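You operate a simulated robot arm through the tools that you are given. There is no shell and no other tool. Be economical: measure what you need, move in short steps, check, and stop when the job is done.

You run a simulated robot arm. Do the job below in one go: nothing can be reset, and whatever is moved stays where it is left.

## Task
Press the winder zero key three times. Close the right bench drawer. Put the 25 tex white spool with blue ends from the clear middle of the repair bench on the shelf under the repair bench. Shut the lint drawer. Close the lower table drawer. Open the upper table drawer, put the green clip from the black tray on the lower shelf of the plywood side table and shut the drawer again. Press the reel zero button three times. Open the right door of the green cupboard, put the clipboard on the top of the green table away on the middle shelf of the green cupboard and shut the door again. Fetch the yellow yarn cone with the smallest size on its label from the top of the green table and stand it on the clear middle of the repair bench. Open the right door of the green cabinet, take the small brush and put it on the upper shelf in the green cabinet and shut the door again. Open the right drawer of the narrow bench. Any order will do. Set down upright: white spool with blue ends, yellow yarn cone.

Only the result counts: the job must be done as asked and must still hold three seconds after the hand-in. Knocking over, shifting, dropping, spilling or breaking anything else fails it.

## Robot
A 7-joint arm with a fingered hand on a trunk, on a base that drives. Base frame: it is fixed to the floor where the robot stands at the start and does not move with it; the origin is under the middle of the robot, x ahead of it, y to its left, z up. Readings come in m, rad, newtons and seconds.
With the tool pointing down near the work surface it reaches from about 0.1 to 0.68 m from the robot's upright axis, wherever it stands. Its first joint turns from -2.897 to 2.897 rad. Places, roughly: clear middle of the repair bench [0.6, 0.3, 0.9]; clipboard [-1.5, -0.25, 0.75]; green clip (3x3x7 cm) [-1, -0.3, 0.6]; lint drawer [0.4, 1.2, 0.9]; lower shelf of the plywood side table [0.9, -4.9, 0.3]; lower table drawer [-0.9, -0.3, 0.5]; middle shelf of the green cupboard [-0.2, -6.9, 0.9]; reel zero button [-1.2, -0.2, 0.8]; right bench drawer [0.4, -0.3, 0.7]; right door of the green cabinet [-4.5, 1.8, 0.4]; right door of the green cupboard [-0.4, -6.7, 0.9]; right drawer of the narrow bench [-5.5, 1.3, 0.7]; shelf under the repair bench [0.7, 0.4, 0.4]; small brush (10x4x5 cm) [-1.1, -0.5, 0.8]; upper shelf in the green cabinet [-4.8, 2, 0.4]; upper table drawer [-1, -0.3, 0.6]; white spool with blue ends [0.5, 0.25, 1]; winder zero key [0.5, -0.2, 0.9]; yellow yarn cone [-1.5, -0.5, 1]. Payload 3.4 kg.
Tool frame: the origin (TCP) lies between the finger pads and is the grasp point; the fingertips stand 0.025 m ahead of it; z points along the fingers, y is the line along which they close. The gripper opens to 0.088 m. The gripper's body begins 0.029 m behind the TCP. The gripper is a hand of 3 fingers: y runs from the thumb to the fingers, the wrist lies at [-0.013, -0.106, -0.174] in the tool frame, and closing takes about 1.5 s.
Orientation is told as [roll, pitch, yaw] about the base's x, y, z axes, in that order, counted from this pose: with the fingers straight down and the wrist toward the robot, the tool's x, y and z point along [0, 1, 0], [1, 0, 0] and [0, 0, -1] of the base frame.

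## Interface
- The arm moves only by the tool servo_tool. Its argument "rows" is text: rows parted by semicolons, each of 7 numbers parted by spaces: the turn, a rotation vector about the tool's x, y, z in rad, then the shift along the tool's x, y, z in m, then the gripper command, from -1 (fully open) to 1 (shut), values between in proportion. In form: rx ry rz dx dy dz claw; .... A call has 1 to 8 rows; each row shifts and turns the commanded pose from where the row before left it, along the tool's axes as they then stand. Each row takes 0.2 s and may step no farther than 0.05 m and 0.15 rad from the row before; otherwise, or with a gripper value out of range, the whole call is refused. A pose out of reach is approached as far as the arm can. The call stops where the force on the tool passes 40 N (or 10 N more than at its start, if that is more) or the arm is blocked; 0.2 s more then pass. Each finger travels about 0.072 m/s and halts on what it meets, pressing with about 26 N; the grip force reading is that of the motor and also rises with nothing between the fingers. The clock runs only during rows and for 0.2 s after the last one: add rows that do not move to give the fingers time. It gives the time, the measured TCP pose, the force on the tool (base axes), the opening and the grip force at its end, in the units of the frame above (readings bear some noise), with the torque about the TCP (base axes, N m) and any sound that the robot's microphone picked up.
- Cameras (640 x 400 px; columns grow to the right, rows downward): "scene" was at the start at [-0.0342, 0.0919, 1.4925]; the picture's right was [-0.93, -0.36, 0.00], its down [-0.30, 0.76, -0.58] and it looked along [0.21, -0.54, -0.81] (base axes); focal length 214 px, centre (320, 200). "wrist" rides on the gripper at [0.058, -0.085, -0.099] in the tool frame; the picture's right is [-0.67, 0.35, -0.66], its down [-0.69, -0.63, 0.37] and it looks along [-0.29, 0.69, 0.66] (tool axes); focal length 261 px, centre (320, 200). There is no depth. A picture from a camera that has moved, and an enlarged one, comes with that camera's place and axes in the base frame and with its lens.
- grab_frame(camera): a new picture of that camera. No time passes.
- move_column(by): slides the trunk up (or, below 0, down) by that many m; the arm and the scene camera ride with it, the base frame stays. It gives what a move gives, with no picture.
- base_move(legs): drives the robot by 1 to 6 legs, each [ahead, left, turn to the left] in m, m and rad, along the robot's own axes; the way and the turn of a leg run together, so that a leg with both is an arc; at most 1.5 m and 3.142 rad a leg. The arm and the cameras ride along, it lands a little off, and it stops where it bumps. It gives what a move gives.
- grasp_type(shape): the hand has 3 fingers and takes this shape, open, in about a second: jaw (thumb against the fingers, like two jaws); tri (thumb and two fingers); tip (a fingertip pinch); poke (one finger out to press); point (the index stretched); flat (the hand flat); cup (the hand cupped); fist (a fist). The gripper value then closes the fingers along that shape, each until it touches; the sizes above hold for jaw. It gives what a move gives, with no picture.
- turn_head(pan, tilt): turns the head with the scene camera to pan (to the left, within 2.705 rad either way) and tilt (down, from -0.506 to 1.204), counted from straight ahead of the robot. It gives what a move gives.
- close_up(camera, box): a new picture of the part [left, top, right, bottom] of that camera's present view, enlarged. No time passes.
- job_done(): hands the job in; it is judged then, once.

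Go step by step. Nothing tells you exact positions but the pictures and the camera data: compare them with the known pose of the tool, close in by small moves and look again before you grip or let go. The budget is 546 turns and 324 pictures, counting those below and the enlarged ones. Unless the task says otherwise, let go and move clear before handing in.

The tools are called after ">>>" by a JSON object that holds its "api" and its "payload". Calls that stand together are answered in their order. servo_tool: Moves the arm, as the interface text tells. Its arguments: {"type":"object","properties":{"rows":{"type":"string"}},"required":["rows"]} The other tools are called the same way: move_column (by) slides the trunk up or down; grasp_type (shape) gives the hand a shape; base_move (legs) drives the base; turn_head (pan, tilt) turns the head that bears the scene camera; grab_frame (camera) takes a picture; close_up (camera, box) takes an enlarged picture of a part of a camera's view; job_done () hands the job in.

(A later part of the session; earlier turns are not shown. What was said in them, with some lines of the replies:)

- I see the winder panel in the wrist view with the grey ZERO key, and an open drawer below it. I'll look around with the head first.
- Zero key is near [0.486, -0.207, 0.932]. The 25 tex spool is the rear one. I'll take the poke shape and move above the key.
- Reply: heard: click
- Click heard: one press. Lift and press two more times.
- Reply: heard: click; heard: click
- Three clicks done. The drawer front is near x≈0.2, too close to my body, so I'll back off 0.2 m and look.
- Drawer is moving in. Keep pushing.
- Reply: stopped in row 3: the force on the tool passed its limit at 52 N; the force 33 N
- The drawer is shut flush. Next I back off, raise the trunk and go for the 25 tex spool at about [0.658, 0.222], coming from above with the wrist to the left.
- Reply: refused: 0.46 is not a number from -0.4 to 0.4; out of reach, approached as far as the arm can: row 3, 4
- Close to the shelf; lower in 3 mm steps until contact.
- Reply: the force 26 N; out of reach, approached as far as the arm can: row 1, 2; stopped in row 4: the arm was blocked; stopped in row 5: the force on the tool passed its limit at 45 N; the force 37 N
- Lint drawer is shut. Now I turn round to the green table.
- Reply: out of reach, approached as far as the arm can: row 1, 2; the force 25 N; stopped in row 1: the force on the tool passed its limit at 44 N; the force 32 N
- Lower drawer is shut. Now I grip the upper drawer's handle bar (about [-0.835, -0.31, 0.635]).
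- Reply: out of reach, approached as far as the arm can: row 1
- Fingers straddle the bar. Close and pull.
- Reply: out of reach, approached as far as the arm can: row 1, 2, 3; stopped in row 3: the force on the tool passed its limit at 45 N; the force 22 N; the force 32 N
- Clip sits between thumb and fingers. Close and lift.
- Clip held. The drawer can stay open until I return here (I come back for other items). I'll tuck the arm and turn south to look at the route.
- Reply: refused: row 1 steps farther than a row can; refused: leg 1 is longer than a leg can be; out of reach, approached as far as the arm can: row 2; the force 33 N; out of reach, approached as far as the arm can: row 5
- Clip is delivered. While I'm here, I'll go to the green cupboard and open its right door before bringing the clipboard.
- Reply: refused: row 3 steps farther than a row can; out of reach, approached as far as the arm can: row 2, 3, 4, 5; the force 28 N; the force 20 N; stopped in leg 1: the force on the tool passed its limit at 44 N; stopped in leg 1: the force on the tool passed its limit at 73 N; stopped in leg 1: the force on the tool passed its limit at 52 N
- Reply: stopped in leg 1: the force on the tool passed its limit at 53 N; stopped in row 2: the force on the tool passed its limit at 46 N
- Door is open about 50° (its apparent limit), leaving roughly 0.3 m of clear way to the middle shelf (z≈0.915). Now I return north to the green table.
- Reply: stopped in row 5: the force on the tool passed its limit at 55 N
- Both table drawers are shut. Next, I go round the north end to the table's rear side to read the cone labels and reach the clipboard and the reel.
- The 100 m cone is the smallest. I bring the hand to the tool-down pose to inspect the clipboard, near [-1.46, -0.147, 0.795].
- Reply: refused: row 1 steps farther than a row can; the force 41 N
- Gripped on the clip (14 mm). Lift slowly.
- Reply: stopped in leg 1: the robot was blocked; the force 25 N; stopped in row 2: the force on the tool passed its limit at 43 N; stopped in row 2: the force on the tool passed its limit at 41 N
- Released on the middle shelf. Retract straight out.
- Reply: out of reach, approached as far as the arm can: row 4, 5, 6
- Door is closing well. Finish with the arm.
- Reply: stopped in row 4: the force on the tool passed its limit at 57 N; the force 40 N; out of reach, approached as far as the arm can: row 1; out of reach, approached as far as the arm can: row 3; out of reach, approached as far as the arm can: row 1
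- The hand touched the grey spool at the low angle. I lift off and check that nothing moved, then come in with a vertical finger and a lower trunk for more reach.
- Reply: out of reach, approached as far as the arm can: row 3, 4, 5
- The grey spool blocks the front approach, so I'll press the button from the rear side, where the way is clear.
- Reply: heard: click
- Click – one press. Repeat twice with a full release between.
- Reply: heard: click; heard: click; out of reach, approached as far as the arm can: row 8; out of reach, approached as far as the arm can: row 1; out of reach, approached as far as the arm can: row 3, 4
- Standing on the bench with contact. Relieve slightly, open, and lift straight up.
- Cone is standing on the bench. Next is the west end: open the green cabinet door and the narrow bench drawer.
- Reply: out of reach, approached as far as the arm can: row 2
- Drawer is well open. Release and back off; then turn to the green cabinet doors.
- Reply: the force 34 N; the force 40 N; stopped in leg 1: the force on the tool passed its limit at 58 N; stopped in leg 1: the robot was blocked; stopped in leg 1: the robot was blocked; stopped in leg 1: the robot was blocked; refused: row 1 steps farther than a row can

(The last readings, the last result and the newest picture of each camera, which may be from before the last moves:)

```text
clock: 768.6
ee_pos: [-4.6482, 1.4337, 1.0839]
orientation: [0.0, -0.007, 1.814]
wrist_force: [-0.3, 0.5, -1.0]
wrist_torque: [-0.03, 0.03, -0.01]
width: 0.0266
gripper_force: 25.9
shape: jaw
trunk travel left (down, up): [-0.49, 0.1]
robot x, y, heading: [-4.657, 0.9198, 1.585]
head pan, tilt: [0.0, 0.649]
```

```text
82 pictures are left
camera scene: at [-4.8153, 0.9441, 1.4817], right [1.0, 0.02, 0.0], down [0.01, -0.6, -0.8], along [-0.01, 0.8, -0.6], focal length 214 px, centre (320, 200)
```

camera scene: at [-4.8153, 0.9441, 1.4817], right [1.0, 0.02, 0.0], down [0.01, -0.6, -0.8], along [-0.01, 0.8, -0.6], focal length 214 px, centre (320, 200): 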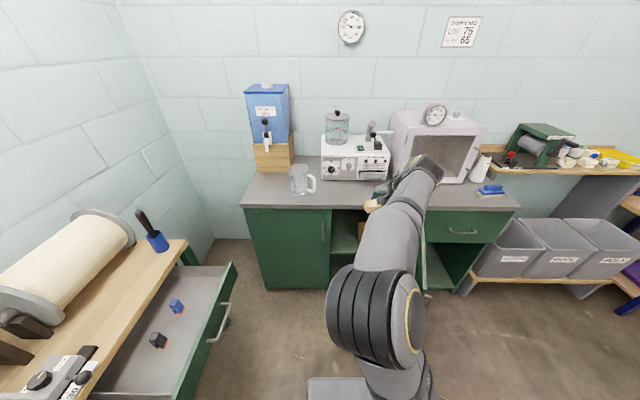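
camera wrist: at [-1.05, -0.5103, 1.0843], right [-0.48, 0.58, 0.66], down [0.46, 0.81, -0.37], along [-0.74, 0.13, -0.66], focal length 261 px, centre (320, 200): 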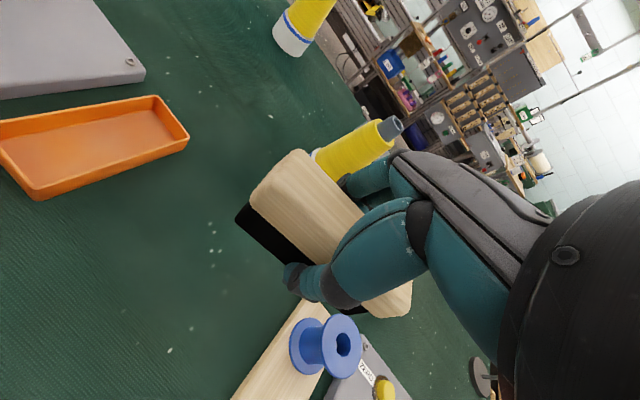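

>>> {"api": "servo_tool", "payload": {"rows": "0 0 0.12 0 0 0 1;0 0 0.12 0 0 0 1"}}

>>> {"api": "move_column", "payload": {"by": -0.4}}

>>> {"api": "move_column", "payload": {"by": -0.07}}

>>> {"api": "grab_frame", "payload": {"camera": "scene"}}

>>> {"api": "grab_frame", "payload": {"camera": "wrist"}}

```text
clock: 769.2
ee_pos: [-4.6487, 1.4341, 1.0832]
orientation: [0.002, -0.007, 1.57]
wrist_force: [-1.1, 0.3, -0.6]
wrist_torque: [-0.01, -0.01, 0.0]
width: 0.0267
gripper_force: 25.7
shape: jaw
trunk travel left (down, up): [-0.49, 0.1]
robot x, y, heading: [-4.6576, 0.9146, 1.583]
head pan, tilt: [0.0, 0.649]
```

```text
clock: 773.1
ee_pos: [-4.648, 1.4342, 0.6841]
orientation: [0.002, -0.006, 1.573]
wrist_force: [-0.2, 0.3, -0.8]
wrist_torque: [-0.01, 0.0, 0.02]
width: 0.0266
gripper_force: 26.0
shape: jaw
trunk travel left (down, up): [-0.09, 0.5]
robot x, y, heading: [-4.6582, 0.918, 1.589]
head pan, tilt: [0.0, 0.649]
```

```text
clock: 774.1
ee_pos: [-4.6475, 1.4327, 0.6137]
orientation: [0.003, -0.009, 1.573]
wrist_force: [0.2, -0.1, -1.1]
wrist_torque: [0.02, 0.02, 0.05]
width: 0.0265
gripper_force: 26.1
shape: jaw
trunk travel left (down, up): [-0.02, 0.57]
robot x, y, heading: [-4.6553, 0.9212, 1.588]
head pan, tilt: [0.0, 0.649]
```

```text
81 pictures are left
camera scene: at [-4.8153, 0.9441, 1.0116], right [1.0, 0.02, 0.0], down [0.01, -0.6, -0.8], along [-0.01, 0.8, -0.6], focal length 214 px, centre (320, 200)
```

scene: 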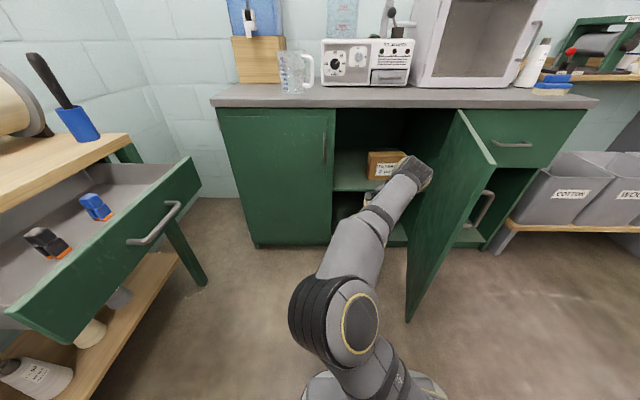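

```text
80 pictures are left
camera wrist: at [-4.7056, 1.3463, 0.7145], right [0.67, 0.35, 0.66], down [0.69, -0.63, -0.37], along [0.28, 0.7, -0.66], focal length 261 px, centre (320, 200)
```

wrist: 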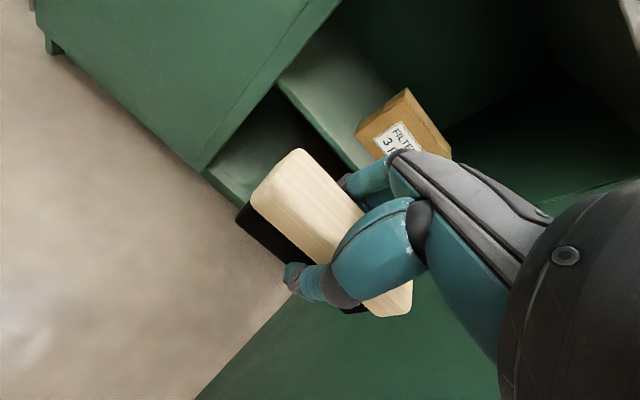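

>>> {"api": "base_move", "payload": {"legs": [[0, 0.09, -0.015]]}}

>>> {"api": "servo_tool", "payload": {"rows": "0 0 0 -0.03 0 0.03 1;0 0 0 -0.03 0 0.03 1"}}

>>> {"api": "base_move", "payload": {"legs": [[0.15, 0, 0]]}}

>>> {"api": "grab_frame", "payload": {"camera": "scene"}}

>>> {"api": "grab_frame", "payload": {"camera": "wrist"}}

```text
clock: 775.2
ee_pos: [-4.7284, 1.4319, 0.6138]
orientation: [0.0, -0.007, 1.558]
wrist_force: [-0.5, 0.5, -0.7]
wrist_torque: [0.03, 0.0, -0.02]
width: 0.0266
gripper_force: 25.9
shape: jaw
trunk travel left (down, up): [-0.02, 0.57]
robot x, y, heading: [-4.7438, 0.9198, 1.569]
head pan, tilt: [0.0, 0.649]
```

```text
clock: 775.9
ee_pos: [-4.669, 1.4308, 0.5568]
orientation: [0.002, -0.007, 1.558]
wrist_force: [-0.1, 0.3, -0.9]
wrist_torque: [0.0, 0.05, -0.01]
width: 0.0265
gripper_force: 26.2
shape: jaw
trunk travel left (down, up): [-0.02, 0.57]
robot x, y, heading: [-4.7465, 0.9203, 1.569]
head pan, tilt: [0.0, 0.649]
```

```text
clock: 777.2
ee_pos: [-4.6706, 1.5786, 0.557]
orientation: [0.002, -0.006, 1.557]
wrist_force: [0.1, -0.5, -1.5]
wrist_torque: [-0.01, 0.0, 0.01]
width: 0.0262
gripper_force: 26.3
shape: jaw
trunk travel left (down, up): [-0.02, 0.57]
robot x, y, heading: [-4.7477, 1.0645, 1.574]
head pan, tilt: [0.0, 0.649]
```

```text
79 pictures are left
camera scene: at [-4.9043, 1.0925, 1.0116], right [1.0, 0.0, 0.0], down [0.0, -0.6, -0.8], along [0.0, 0.8, -0.6], focal length 214 px, centre (320, 200)
```

scene: 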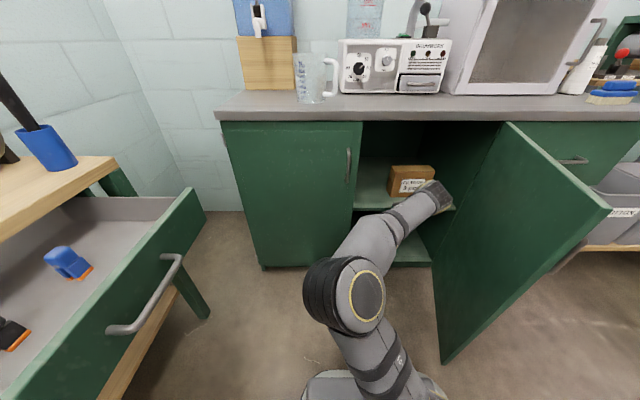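

```text
78 pictures are left
camera wrist: at [-4.7283, 1.4927, 0.657], right [0.68, 0.33, 0.66], down [0.68, -0.64, -0.37], along [0.29, 0.69, -0.66], focal length 261 px, centre (320, 200)
```

wrist: 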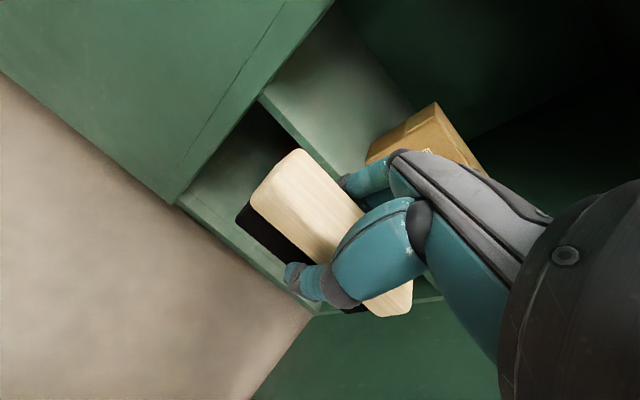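

>>> {"api": "base_move", "payload": {"legs": [[0.1, 0, 0]]}}

>>> {"api": "servo_tool", "payload": {"rows": "0 0 0 0 0.04 0 1;0 0 0 0 0.04 0 1;0 0 0 0 0.04 0 1"}}

>>> {"api": "grab_frame", "payload": {"camera": "scene"}}

>>> {"api": "grab_frame", "payload": {"camera": "wrist"}}

```text
clock: 778.4
ee_pos: [-4.6687, 1.6782, 0.5565]
orientation: [0.003, -0.006, 1.554]
wrist_force: [0.3, -0.2, -0.2]
wrist_torque: [0.01, -0.02, -0.01]
width: 0.0264
gripper_force: 25.8
shape: jaw
trunk travel left (down, up): [-0.02, 0.57]
robot x, y, heading: [-4.7451, 1.1642, 1.575]
head pan, tilt: [0.0, 0.649]
```

```text
clock: 779.2
ee_pos: [-4.667, 1.7949, 0.5589]
orientation: [0.003, -0.005, 1.553]
wrist_force: [0.2, -0.4, -0.5]
wrist_torque: [-0.01, 0.03, 0.0]
width: 0.0264
gripper_force: 26.2
shape: jaw
trunk travel left (down, up): [-0.02, 0.57]
robot x, y, heading: [-4.7446, 1.1618, 1.569]
head pan, tilt: [0.0, 0.649]
```

```text
77 pictures are left
camera scene: at [-4.9045, 1.1924, 1.0116], right [1.0, 0.0, 0.0], down [0.0, -0.6, -0.8], along [0.0, 0.8, -0.6], focal length 214 px, centre (320, 200)
```

scene: 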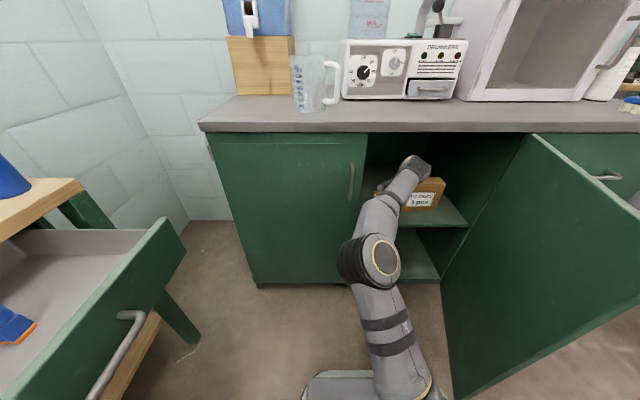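

```text
76 pictures are left
camera wrist: at [-4.7261, 1.7096, 0.6602], right [0.68, 0.33, 0.66], down [0.67, -0.64, -0.37], along [0.29, 0.69, -0.66], focal length 261 px, centre (320, 200)
```

wrist: 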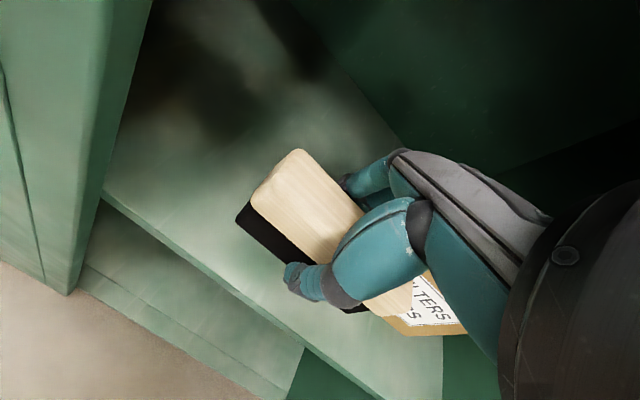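

>>> {"api": "servo_tool", "payload": {"rows": "0 0 0 0.005 0.03 0 1;0 0 0 0 0 0.02 1;0 0 0 0 0 0.012 1;0 0 0 0 0 0 1"}}

>>> {"api": "servo_tool", "payload": {"rows": "0 0 0 0 0 0.005 1;0 0 0 0 0 0.005 1;0 0 0 0 0 0 1"}}

>>> {"api": "servo_tool", "payload": {"rows": "0 0 0 0 0 0.005 1;0 0 0 0 0 0.005 1;0 0 0 0 0 0 1"}}

>>> {"api": "grab_frame", "payload": {"camera": "wrist"}}

```text
clock: 780.2
ee_pos: [-4.6722, 1.827, 0.5255]
orientation: [0.004, -0.007, 1.555]
wrist_force: [0.5, 1.0, -0.2]
wrist_torque: [-0.02, 0.03, -0.05]
width: 0.0262
gripper_force: 26.2
shape: jaw
trunk travel left (down, up): [-0.02, 0.57]
robot x, y, heading: [-4.7453, 1.1643, 1.568]
head pan, tilt: [0.0, 0.649]
```

```text
clock: 781.0
ee_pos: [-4.6716, 1.8264, 0.5148]
orientation: [0.004, -0.007, 1.555]
wrist_force: [0.9, 0.2, -0.3]
wrist_torque: [0.0, 0.01, 0.01]
width: 0.0265
gripper_force: 26.3
shape: jaw
trunk travel left (down, up): [-0.02, 0.57]
robot x, y, heading: [-4.745, 1.1644, 1.57]
head pan, tilt: [0.0, 0.649]
```

```text
clock: 781.8
ee_pos: [-4.6722, 1.8269, 0.5046]
orientation: [0.001, -0.007, 1.556]
wrist_force: [-0.1, 0.2, -1.0]
wrist_torque: [-0.04, -0.01, 0.02]
width: 0.0264
gripper_force: 25.7
shape: jaw
trunk travel left (down, up): [-0.02, 0.57]
robot x, y, heading: [-4.7469, 1.1615, 1.574]
head pan, tilt: [0.0, 0.649]
```

```text
75 pictures are left
camera wrist: at [-4.7312, 1.742, 0.6058], right [0.68, 0.33, 0.66], down [0.67, -0.64, -0.37], along [0.3, 0.69, -0.66], focal length 261 px, centre (320, 200)
```

wrist: 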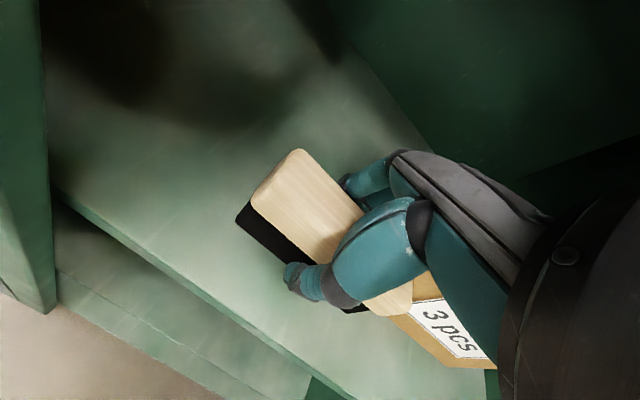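

>>> {"api": "servo_tool", "payload": {"rows": "0 0 0 0 0 0.005 1;0 0 0 0 0 0.005 1;0 0 0 0 0 0 1"}}

>>> {"api": "servo_tool", "payload": {"rows": "0 0 0 0 0 0.005 1;0 0 0 0 0 0.005 1;0 0 0 0 0 0 1"}}

>>> {"api": "servo_tool", "payload": {"rows": "0 0 0 0 0 0.005 1;0 0 0 0 0 0.005 1;0 0 0 0 0 0 1"}}

>>> {"api": "grab_frame", "payload": {"camera": "wrist"}}

```text
clock: 782.6
ee_pos: [-4.6728, 1.8285, 0.4953]
orientation: [0.001, -0.007, 1.557]
wrist_force: [-0.4, -0.5, -0.5]
wrist_torque: [0.01, 0.03, 0.02]
width: 0.0263
gripper_force: 26.4
shape: jaw
trunk travel left (down, up): [-0.02, 0.57]
robot x, y, heading: [-4.7484, 1.1634, 1.572]
head pan, tilt: [0.0, 0.649]
```

```text
clock: 783.4
ee_pos: [-4.6715, 1.8291, 0.4859]
orientation: [0.002, -0.006, 1.557]
wrist_force: [0.1, 0.2, -1.2]
wrist_torque: [0.0, -0.03, -0.03]
width: 0.0264
gripper_force: 26.0
shape: jaw
trunk travel left (down, up): [-0.02, 0.57]
robot x, y, heading: [-4.747, 1.1685, 1.573]
head pan, tilt: [0.0, 0.649]
```

```text
clock: 784.2
ee_pos: [-4.6704, 1.8299, 0.4737]
orientation: [0.003, -0.006, 1.553]
wrist_force: [-0.4, 0.1, -1.2]
wrist_torque: [-0.02, -0.01, -0.02]
width: 0.0265
gripper_force: 25.6
shape: jaw
trunk travel left (down, up): [-0.02, 0.57]
robot x, y, heading: [-4.7485, 1.1635, 1.577]
head pan, tilt: [0.0, 0.649]
```

```text
74 pictures are left
camera wrist: at [-4.7297, 1.7438, 0.575], right [0.68, 0.33, 0.66], down [0.67, -0.64, -0.37], along [0.29, 0.69, -0.66], focal length 261 px, centre (320, 200)
```

wrist: 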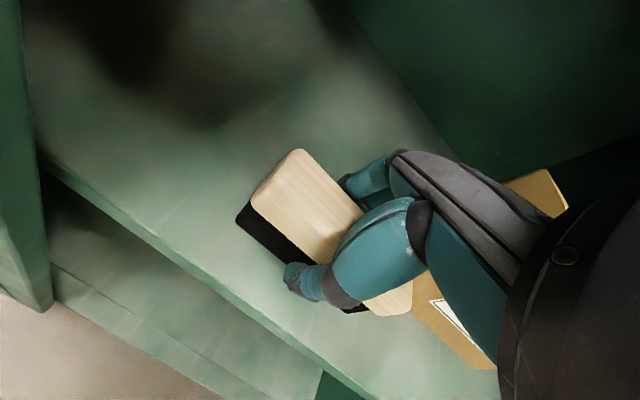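

>>> {"api": "servo_tool", "payload": {"rows": "0 0 0 0 0 0.005 1;0 0 0 0 0 0.005 1;0 0 0 0 0 0 1"}}

>>> {"api": "servo_tool", "payload": {"rows": "0 0 0 0 0 0.004 1;0 0 0 0 0 0.004 1;0 0 0 0 0 0 1"}}

>>> {"api": "servo_tool", "payload": {"rows": "0 0 0 0 0 0.004 1;0 0 0 0 0 0.004 1;0 0 0 0 0 0 1"}}

>>> {"api": "grab_frame", "payload": {"camera": "wrist"}}

```text
clock: 785.0
ee_pos: [-4.6713, 1.8292, 0.4652]
orientation: [0.002, -0.006, 1.555]
wrist_force: [-0.2, 0.3, -1.6]
wrist_torque: [0.01, -0.01, 0.03]
width: 0.0262
gripper_force: 25.7
shape: jaw
trunk travel left (down, up): [-0.02, 0.57]
robot x, y, heading: [-4.7454, 1.163, 1.572]
head pan, tilt: [0.0, 0.649]
```

```text
clock: 785.8
ee_pos: [-4.6713, 1.8298, 0.4618]
orientation: [0.002, -0.014, 1.554]
wrist_force: [-0.2, 1.4, 25.8]
wrist_torque: [0.03, 0.11, -0.02]
width: 0.0264
gripper_force: 25.9
shape: jaw
trunk travel left (down, up): [-0.02, 0.57]
robot x, y, heading: [-4.7422, 1.1661, 1.569]
head pan, tilt: [0.0, 0.649]
```

```text
clock: 786.1
ee_pos: [-4.6689, 1.8303, 0.4606]
orientation: [0.0, -0.021, 1.553]
wrist_force: [-0.9, -4.5, 19.0]
wrist_torque: [-0.43, 0.1, -0.04]
width: 0.0268
gripper_force: 26.4
shape: jaw
trunk travel left (down, up): [-0.02, 0.57]
robot x, y, heading: [-4.7455, 1.1638, 1.57]
head pan, tilt: [0.0, 0.649]
stopped in row 1: the force on the tool passed its limit at 44 N (the readings are from after the stop); the commanded pose is now the measured one
```

```text
73 pictures are left
camera wrist: at [-4.7294, 1.7433, 0.5606], right [0.68, 0.32, 0.66], down [0.67, -0.63, -0.38], along [0.3, 0.7, -0.65], focal length 261 px, centre (320, 200)
```

wrist: 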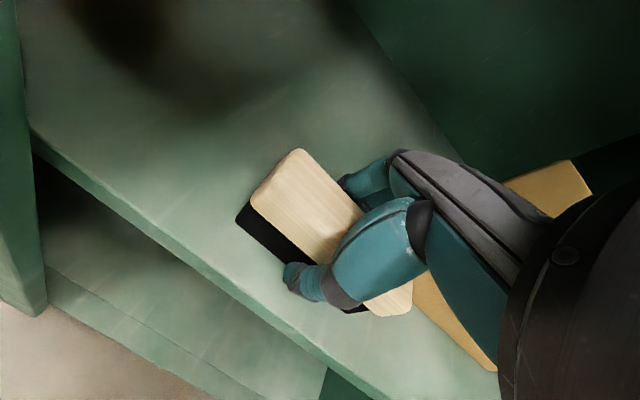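

Brush is resting on the upper shelf. Relieve, release, and lift.

>>> {"api": "servo_tool", "payload": {"rows": "0 0 0 0 0 -0.003 1;0 0 0 0 0 0 0.6;0 0 0 0 0 0 0.2;0 0 0 0 0 0 -0.3;0 0 0 0 0 0 -0.6;0 0 0 0 0 0 -0.6"}}

>>> {"api": "servo_tool", "payload": {"rows": "0 0 0 0 0 -0.01 -0.6;0 0 0 0 0 -0.03 -0.6;0 0 0 0 0 -0.03 -0.6;0 0 0 0 -0.02 -0.02 -0.6;0 0 0 0 -0.04 0 -0.6;0 0 0 0 -0.04 0 -0.6;0 0 0 0 -0.04 0 -0.6"}}

>>> {"api": "grab_frame", "payload": {"camera": "wrist"}}

```text
clock: 787.5
ee_pos: [-4.6703, 1.8299, 0.4613]
orientation: [0.002, -0.014, 1.555]
wrist_force: [-0.5, -0.6, 2.8]
wrist_torque: [0.13, 0.02, 0.0]
width: 0.0696
gripper_force: 0.0
shape: jaw
trunk travel left (down, up): [-0.02, 0.57]
robot x, y, heading: [-4.7459, 1.1628, 1.567]
head pan, tilt: [0.0, 0.649]
```

```text
clock: 789.1
ee_pos: [-4.6744, 1.6865, 0.5508]
orientation: [0.0, -0.014, 1.557]
wrist_force: [0.4, 0.2, 0.6]
wrist_torque: [0.01, 0.02, 0.0]
width: 0.0704
gripper_force: 0.1
shape: jaw
trunk travel left (down, up): [-0.02, 0.57]
robot x, y, heading: [-4.7436, 1.164, 1.571]
head pan, tilt: [0.0, 0.649]
```

```text
72 pictures are left
camera wrist: at [-4.7338, 1.5998, 0.6502], right [0.68, 0.33, 0.66], down [0.67, -0.64, -0.38], along [0.29, 0.7, -0.65], focal length 261 px, centre (320, 200)
```

wrist: 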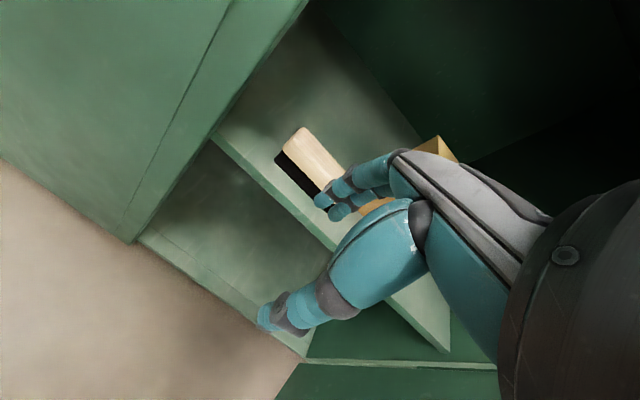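

>>> {"api": "base_move", "payload": {"legs": [[-0.4, 0, 0]]}}

>>> {"api": "servo_tool", "payload": {"rows": "-0.15 0 0 0 0 0 1;-0.15 0 0 0 0 0 1;-0.15 0 0 0 0 0 1;-0.15 0 0 0 0 0 1;-0.15 0 0 0 0 0 1;-0.15 0 0 0 0 0 1;-0.15 0 0 0 0 0 1"}}

>>> {"api": "grab_frame", "payload": {"camera": "scene"}}

```text
clock: 791.6
ee_pos: [-4.6753, 1.2879, 0.5509]
orientation: [0.001, -0.016, 1.555]
wrist_force: [-0.1, -0.6, 0.4]
wrist_torque: [0.0, 0.01, 0.01]
width: 0.0703
gripper_force: 0.1
shape: jaw
trunk travel left (down, up): [-0.02, 0.57]
robot x, y, heading: [-4.7423, 0.7665, 1.576]
head pan, tilt: [0.0, 0.649]
```

```text
clock: 793.2
ee_pos: [-4.674, 1.2875, 0.551]
orientation: [0.001, -1.066, 1.551]
wrist_force: [0.6, -0.3, -0.4]
wrist_torque: [0.01, 0.01, 0.03]
width: 0.0
gripper_force: 26.3
shape: jaw
trunk travel left (down, up): [-0.02, 0.57]
robot x, y, heading: [-4.7444, 0.764, 1.565]
head pan, tilt: [0.0, 0.649]
```

```text
71 pictures are left
camera scene: at [-4.904, 0.7928, 1.0117], right [1.0, 0.0, 0.0], down [0.0, -0.6, -0.8], along [0.0, 0.8, -0.6], focal length 214 px, centre (320, 200)
```

scene: 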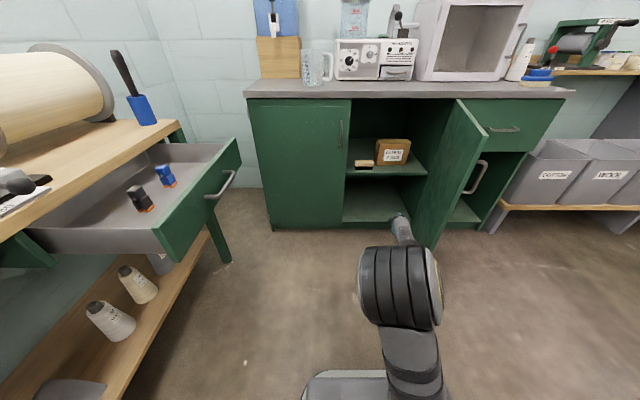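

>>> {"api": "base_move", "payload": {"legs": [[0, -0.38, 0], [0.13, 0, 0]]}}

>>> {"api": "grab_frame", "payload": {"camera": "scene"}}

```text
clock: 796.5
ee_pos: [-4.3031, 1.4174, 0.5511]
orientation: [0.003, -1.063, 1.55]
wrist_force: [-0.3, -0.9, -0.1]
wrist_torque: [-0.01, 0.05, 0.0]
width: 0.0001
gripper_force: 26.4
shape: jaw
trunk travel left (down, up): [-0.02, 0.57]
robot x, y, heading: [-4.375, 0.8967, 1.574]
head pan, tilt: [0.0, 0.649]
```

```text
70 pictures are left
camera scene: at [-4.5337, 0.9235, 1.0116], right [1.0, 0.0, 0.0], down [0.0, -0.6, -0.8], along [0.0, 0.8, -0.6], focal length 214 px, centre (320, 200)
```

scene: 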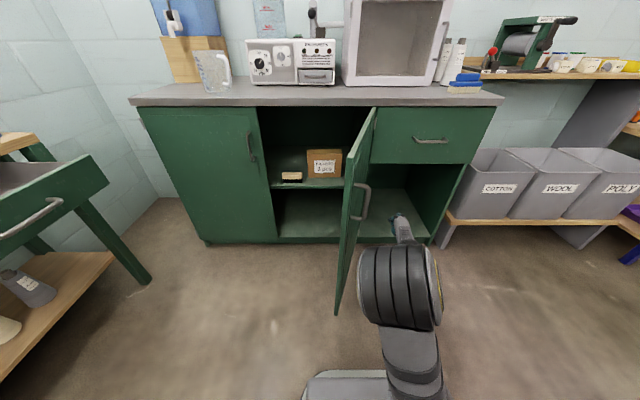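

>>> {"api": "base_move", "payload": {"legs": [[0, 0.15, 0]]}}

>>> {"api": "base_move", "payload": {"legs": [[0.02, 0.1, 0]]}}

>>> {"api": "grab_frame", "payload": {"camera": "scene"}}

```text
clock: 798.4
ee_pos: [-4.4541, 1.4185, 0.5476]
orientation: [0.002, -1.048, 1.557]
wrist_force: [2.7, 10.4, -12.5]
wrist_torque: [-0.01, 0.23, 0.2]
width: 0.0001
gripper_force: 25.5
shape: jaw
trunk travel left (down, up): [-0.02, 0.57]
robot x, y, heading: [-4.5239, 0.8935, 1.576]
head pan, tilt: [0.0, 0.649]
stopped in leg 1: the force on the tool passed its limit at 40 N (the readings are from after the stop); the commanded pose is now the measured one
```

```text
clock: 799.6
ee_pos: [-4.5565, 1.4367, 0.5474]
orientation: [0.002, -1.053, 1.56]
wrist_force: [0.4, 0.0, 0.5]
wrist_torque: [-0.01, -0.02, -0.01]
width: 0.0002
gripper_force: 26.3
shape: jaw
trunk travel left (down, up): [-0.02, 0.57]
robot x, y, heading: [-4.6231, 0.9118, 1.578]
head pan, tilt: [0.0, 0.649]
```

```text
69 pictures are left
camera scene: at [-4.7814, 0.9411, 1.0117], right [1.0, 0.01, 0.0], down [0.01, -0.6, -0.8], along [-0.01, 0.8, -0.6], focal length 214 px, centre (320, 200)
```

scene: 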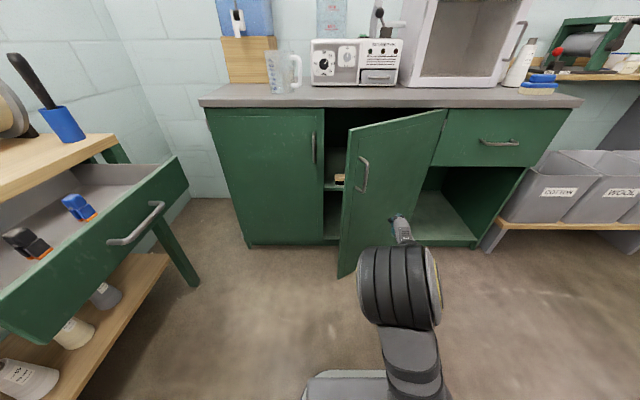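

>>> {"api": "base_move", "payload": {"legs": [[0.12, 0.03, 0]]}}

>>> {"api": "base_move", "payload": {"legs": [[0.08, 0.0, 0]]}}

>>> {"api": "grab_frame", "payload": {"camera": "scene"}}

```text
clock: 800.8
ee_pos: [-4.5868, 1.5534, 0.5485]
orientation: [0.003, -1.053, 1.56]
wrist_force: [0.7, 0.3, 0.7]
wrist_torque: [0.0, 0.0, 0.05]
width: 0.0002
gripper_force: 25.4
shape: jaw
trunk travel left (down, up): [-0.02, 0.57]
robot x, y, heading: [-4.6554, 1.0275, 1.581]
head pan, tilt: [0.0, 0.649]
```

```text
clock: 801.9
ee_pos: [-4.5872, 1.633, 0.5479]
orientation: [0.0, -1.053, 1.559]
wrist_force: [0.3, 0.1, -0.1]
wrist_torque: [0.02, 0.05, -0.03]
width: 0.0
gripper_force: 25.8
shape: jaw
trunk travel left (down, up): [-0.02, 0.57]
robot x, y, heading: [-4.6531, 1.1096, 1.576]
head pan, tilt: [0.0, 0.649]
```

```text
68 pictures are left
camera scene: at [-4.8129, 1.1374, 1.0116], right [1.0, 0.01, 0.0], down [0.0, -0.6, -0.8], along [-0.01, 0.8, -0.6], focal length 214 px, centre (320, 200)
```

scene: 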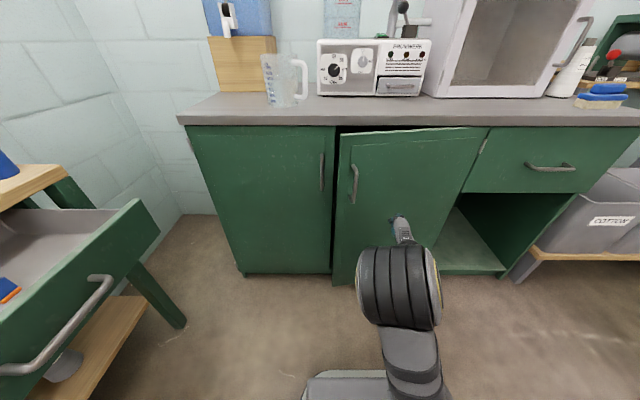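

>>> {"api": "servo_tool", "payload": {"rows": "0 0 0 0 0.015 0.026 1;0 0 0 0 0.01 0.0173 1;0 0 0 0 0.01 0.0173 1;0 0 0 0 0.005 0.0087 1;0 0 0 0 0.005 0.0087 1;0 0 0 0 0.005 0.0087 1;0 0 0 0 0.005 0.0087 1;0 0 0 0 0.005 0.0087 1"}}

>>> {"api": "grab_frame", "payload": {"camera": "scene"}}

```text
clock: 803.5
ee_pos: [-4.5864, 1.742, 0.5494]
orientation: [0.004, -1.056, 1.558]
wrist_force: [-4.3, -29.0, 6.1]
wrist_torque: [-0.21, 0.05, 0.06]
width: 0.0001
gripper_force: 25.5
shape: jaw
trunk travel left (down, up): [-0.02, 0.57]
robot x, y, heading: [-4.652, 1.1109, 1.581]
head pan, tilt: [0.0, 0.649]
stopped in row 8: the force on the tool passed its limit at 56 N (the readings are from after the stop); the commanded pose is now the measured one
```

```text
67 pictures are left
camera scene: at [-4.8132, 1.1344, 1.0118], right [1.0, 0.01, 0.0], down [0.01, -0.6, -0.8], along [-0.01, 0.8, -0.6], focal length 214 px, centre (320, 200)
```

scene: 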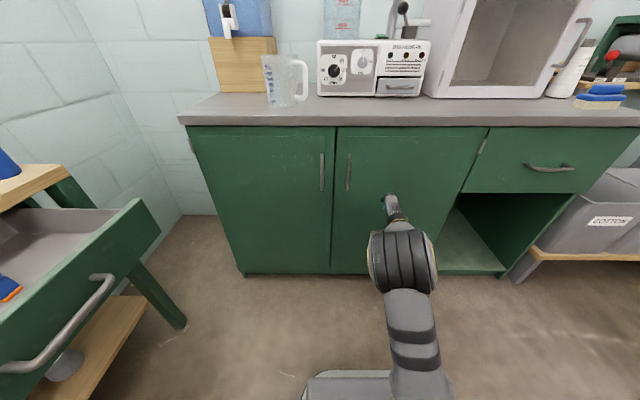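

>>> {"api": "servo_tool", "payload": {"rows": "0 0 0 0 -0.02 -0.0347 1;0 0 0 0 -0.02 -0.0347 1;0 0 0 0 -0.02 -0.0347 1;0 0 0 0 -0.02 -0.0347 1"}}

>>> {"api": "base_move", "payload": {"legs": [[-0.15, 0, 0]]}}

>>> {"api": "move_column", "payload": {"by": 0.4}}

>>> {"api": "close_up", "payload": {"camera": "scene", "box": [160, 80, 560, 330]}}

>>> {"api": "turn_head", "payload": {"pan": 2.6, "tilt": 0.7}}

>>> {"api": "grab_frame", "payload": {"camera": "scene"}}

>>> {"api": "turn_head", "payload": {"pan": -2.5, "tilt": 0.7}}

>>> {"api": "grab_frame", "payload": {"camera": "scene"}}

```text
clock: 804.5
ee_pos: [-4.5842, 1.5924, 0.5457]
orientation: [0.001, -1.051, 1.562]
wrist_force: [0.6, 0.3, 0.0]
wrist_torque: [-0.01, -0.01, 0.02]
width: 0.0
gripper_force: 26.2
shape: jaw
out of reach, approached as far as the arm can: row 4
trunk travel left (down, up): [-0.02, 0.57]
robot x, y, heading: [-4.6543, 1.1118, 1.581]
head pan, tilt: [0.0, 0.649]
```

```text
clock: 805.9
ee_pos: [-4.5819, 1.4396, 0.545]
orientation: [0.004, -1.053, 1.557]
wrist_force: [-0.2, 0.3, 0.7]
wrist_torque: [0.01, -0.01, 0.01]
width: 0.0
gripper_force: 25.7
shape: jaw
trunk travel left (down, up): [-0.02, 0.57]
robot x, y, heading: [-4.6522, 0.9534, 1.58]
head pan, tilt: [0.0, 0.649]
```

```text
clock: 809.7
ee_pos: [-4.5823, 1.4396, 0.9467]
orientation: [0.004, -1.053, 1.557]
wrist_force: [-0.7, -1.4, 0.4]
wrist_torque: [-0.02, 0.04, 0.03]
width: 0.0
gripper_force: 25.5
shape: jaw
trunk travel left (down, up): [-0.42, 0.17]
robot x, y, heading: [-4.6501, 0.9573, 1.578]
head pan, tilt: [0.0, 0.649]
```

```text
1.60 times, centred on (360, 205) of scene
camera zoom: at [-4.8118, 0.9841, 1.4116], right [1.0, 0.01, 0.0], down [0.0, -0.6, -0.8], along [0.0, 0.8, -0.6], focal length 343 px, centre (256, 192)
```

zoom: 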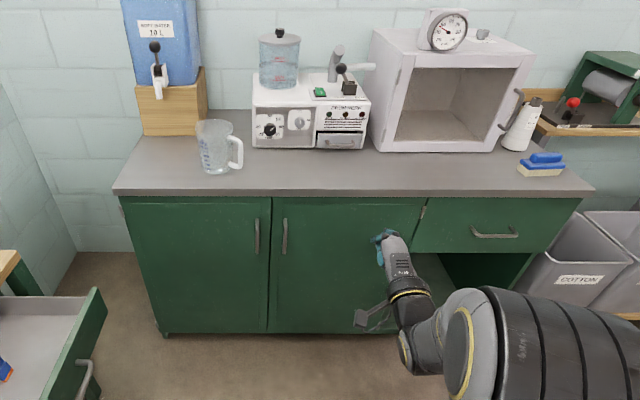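

```text
clock: 812.1
ee_pos: [-4.5818, 1.44, 0.9461]
orientation: [0.003, -1.053, 1.556]
wrist_force: [0.1, -1.0, -0.4]
wrist_torque: [0.02, 0.01, 0.03]
width: 0.0
gripper_force: 25.8
shape: jaw
trunk travel left (down, up): [-0.42, 0.17]
robot x, y, heading: [-4.6523, 0.9532, 1.582]
head pan, tilt: [2.601, 0.7]
```

```text
65 pictures are left
camera scene: at [-4.8547, 0.8243, 1.4073], right [-0.86, 0.51, 0.0], down [0.33, 0.55, -0.76], along [-0.39, -0.66, -0.64], focal length 214 px, centre (320, 200)
```

scene: 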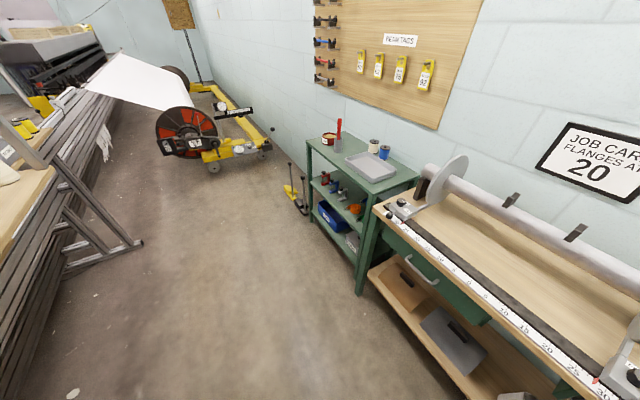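

```text
clock: 816.1
ee_pos: [-4.5819, 1.4408, 0.9459]
orientation: [0.003, -1.054, 1.557]
wrist_force: [0.7, -0.3, 0.5]
wrist_torque: [-0.02, 0.02, 0.04]
width: 0.0
gripper_force: 26.1
shape: jaw
trunk travel left (down, up): [-0.42, 0.17]
robot x, y, heading: [-4.6523, 0.9583, 1.577]
head pan, tilt: [-2.499, 0.7]
```

```text
64 pictures are left
camera scene: at [-4.76, 0.8296, 1.4073], right [-0.8, -0.6, 0.0], down [-0.39, 0.51, -0.76], along [0.46, -0.61, -0.64], focal length 214 px, centre (320, 200)
```

scene: 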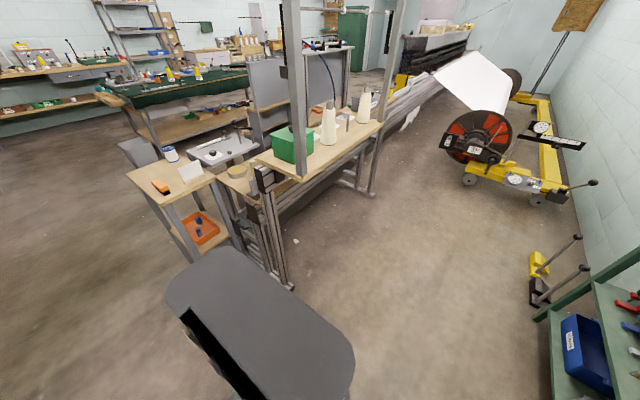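

All items appear done, and the last views show nothing disturbed, so I'm handing in.

>>> {"api": "job_done", "payload": {}}

```text
The job is handed in.
```

I finished every item on the list and handed the job in; no judging result came back.

- **Buttons:** I pressed the winder zero key and the reel zero button three times each and heard a click for every press. On my first try at the reel button, the hand touched the grey reel spool. The spool looked unmoved afterwards, and I pressed from the rear side instead.
- **Drawers:** The right bench drawer, lint drawer and lower table drawer are shut. I opened the upper table drawer, took out the clip and shut it again. The right drawer of the narrow bench is open.
- **Spool:** The 25 tex white spool with blue ends stands upright on the shelf under the repair bench.
- **Clip:** The green clip is on the lower shelf of the plywood side table.
- **Clipboard:** It lies on the middle shelf of the green cupboard, and the right door is shut.
- **Cone:** The 100 m yellow cone has the smallest size (the others are 110 m and 150 m). It stands upright on the clear middle of the repair bench.
- **Brush:** It is on the upper shelf in the green cabinet, and the right door is shut.

While opening the green cabinet door, the base was blocked, probably by the loom frame behind it. It also pressed against the open doors of the cupboard and the cabinet. I looked around afterwards and saw nothing out of place.
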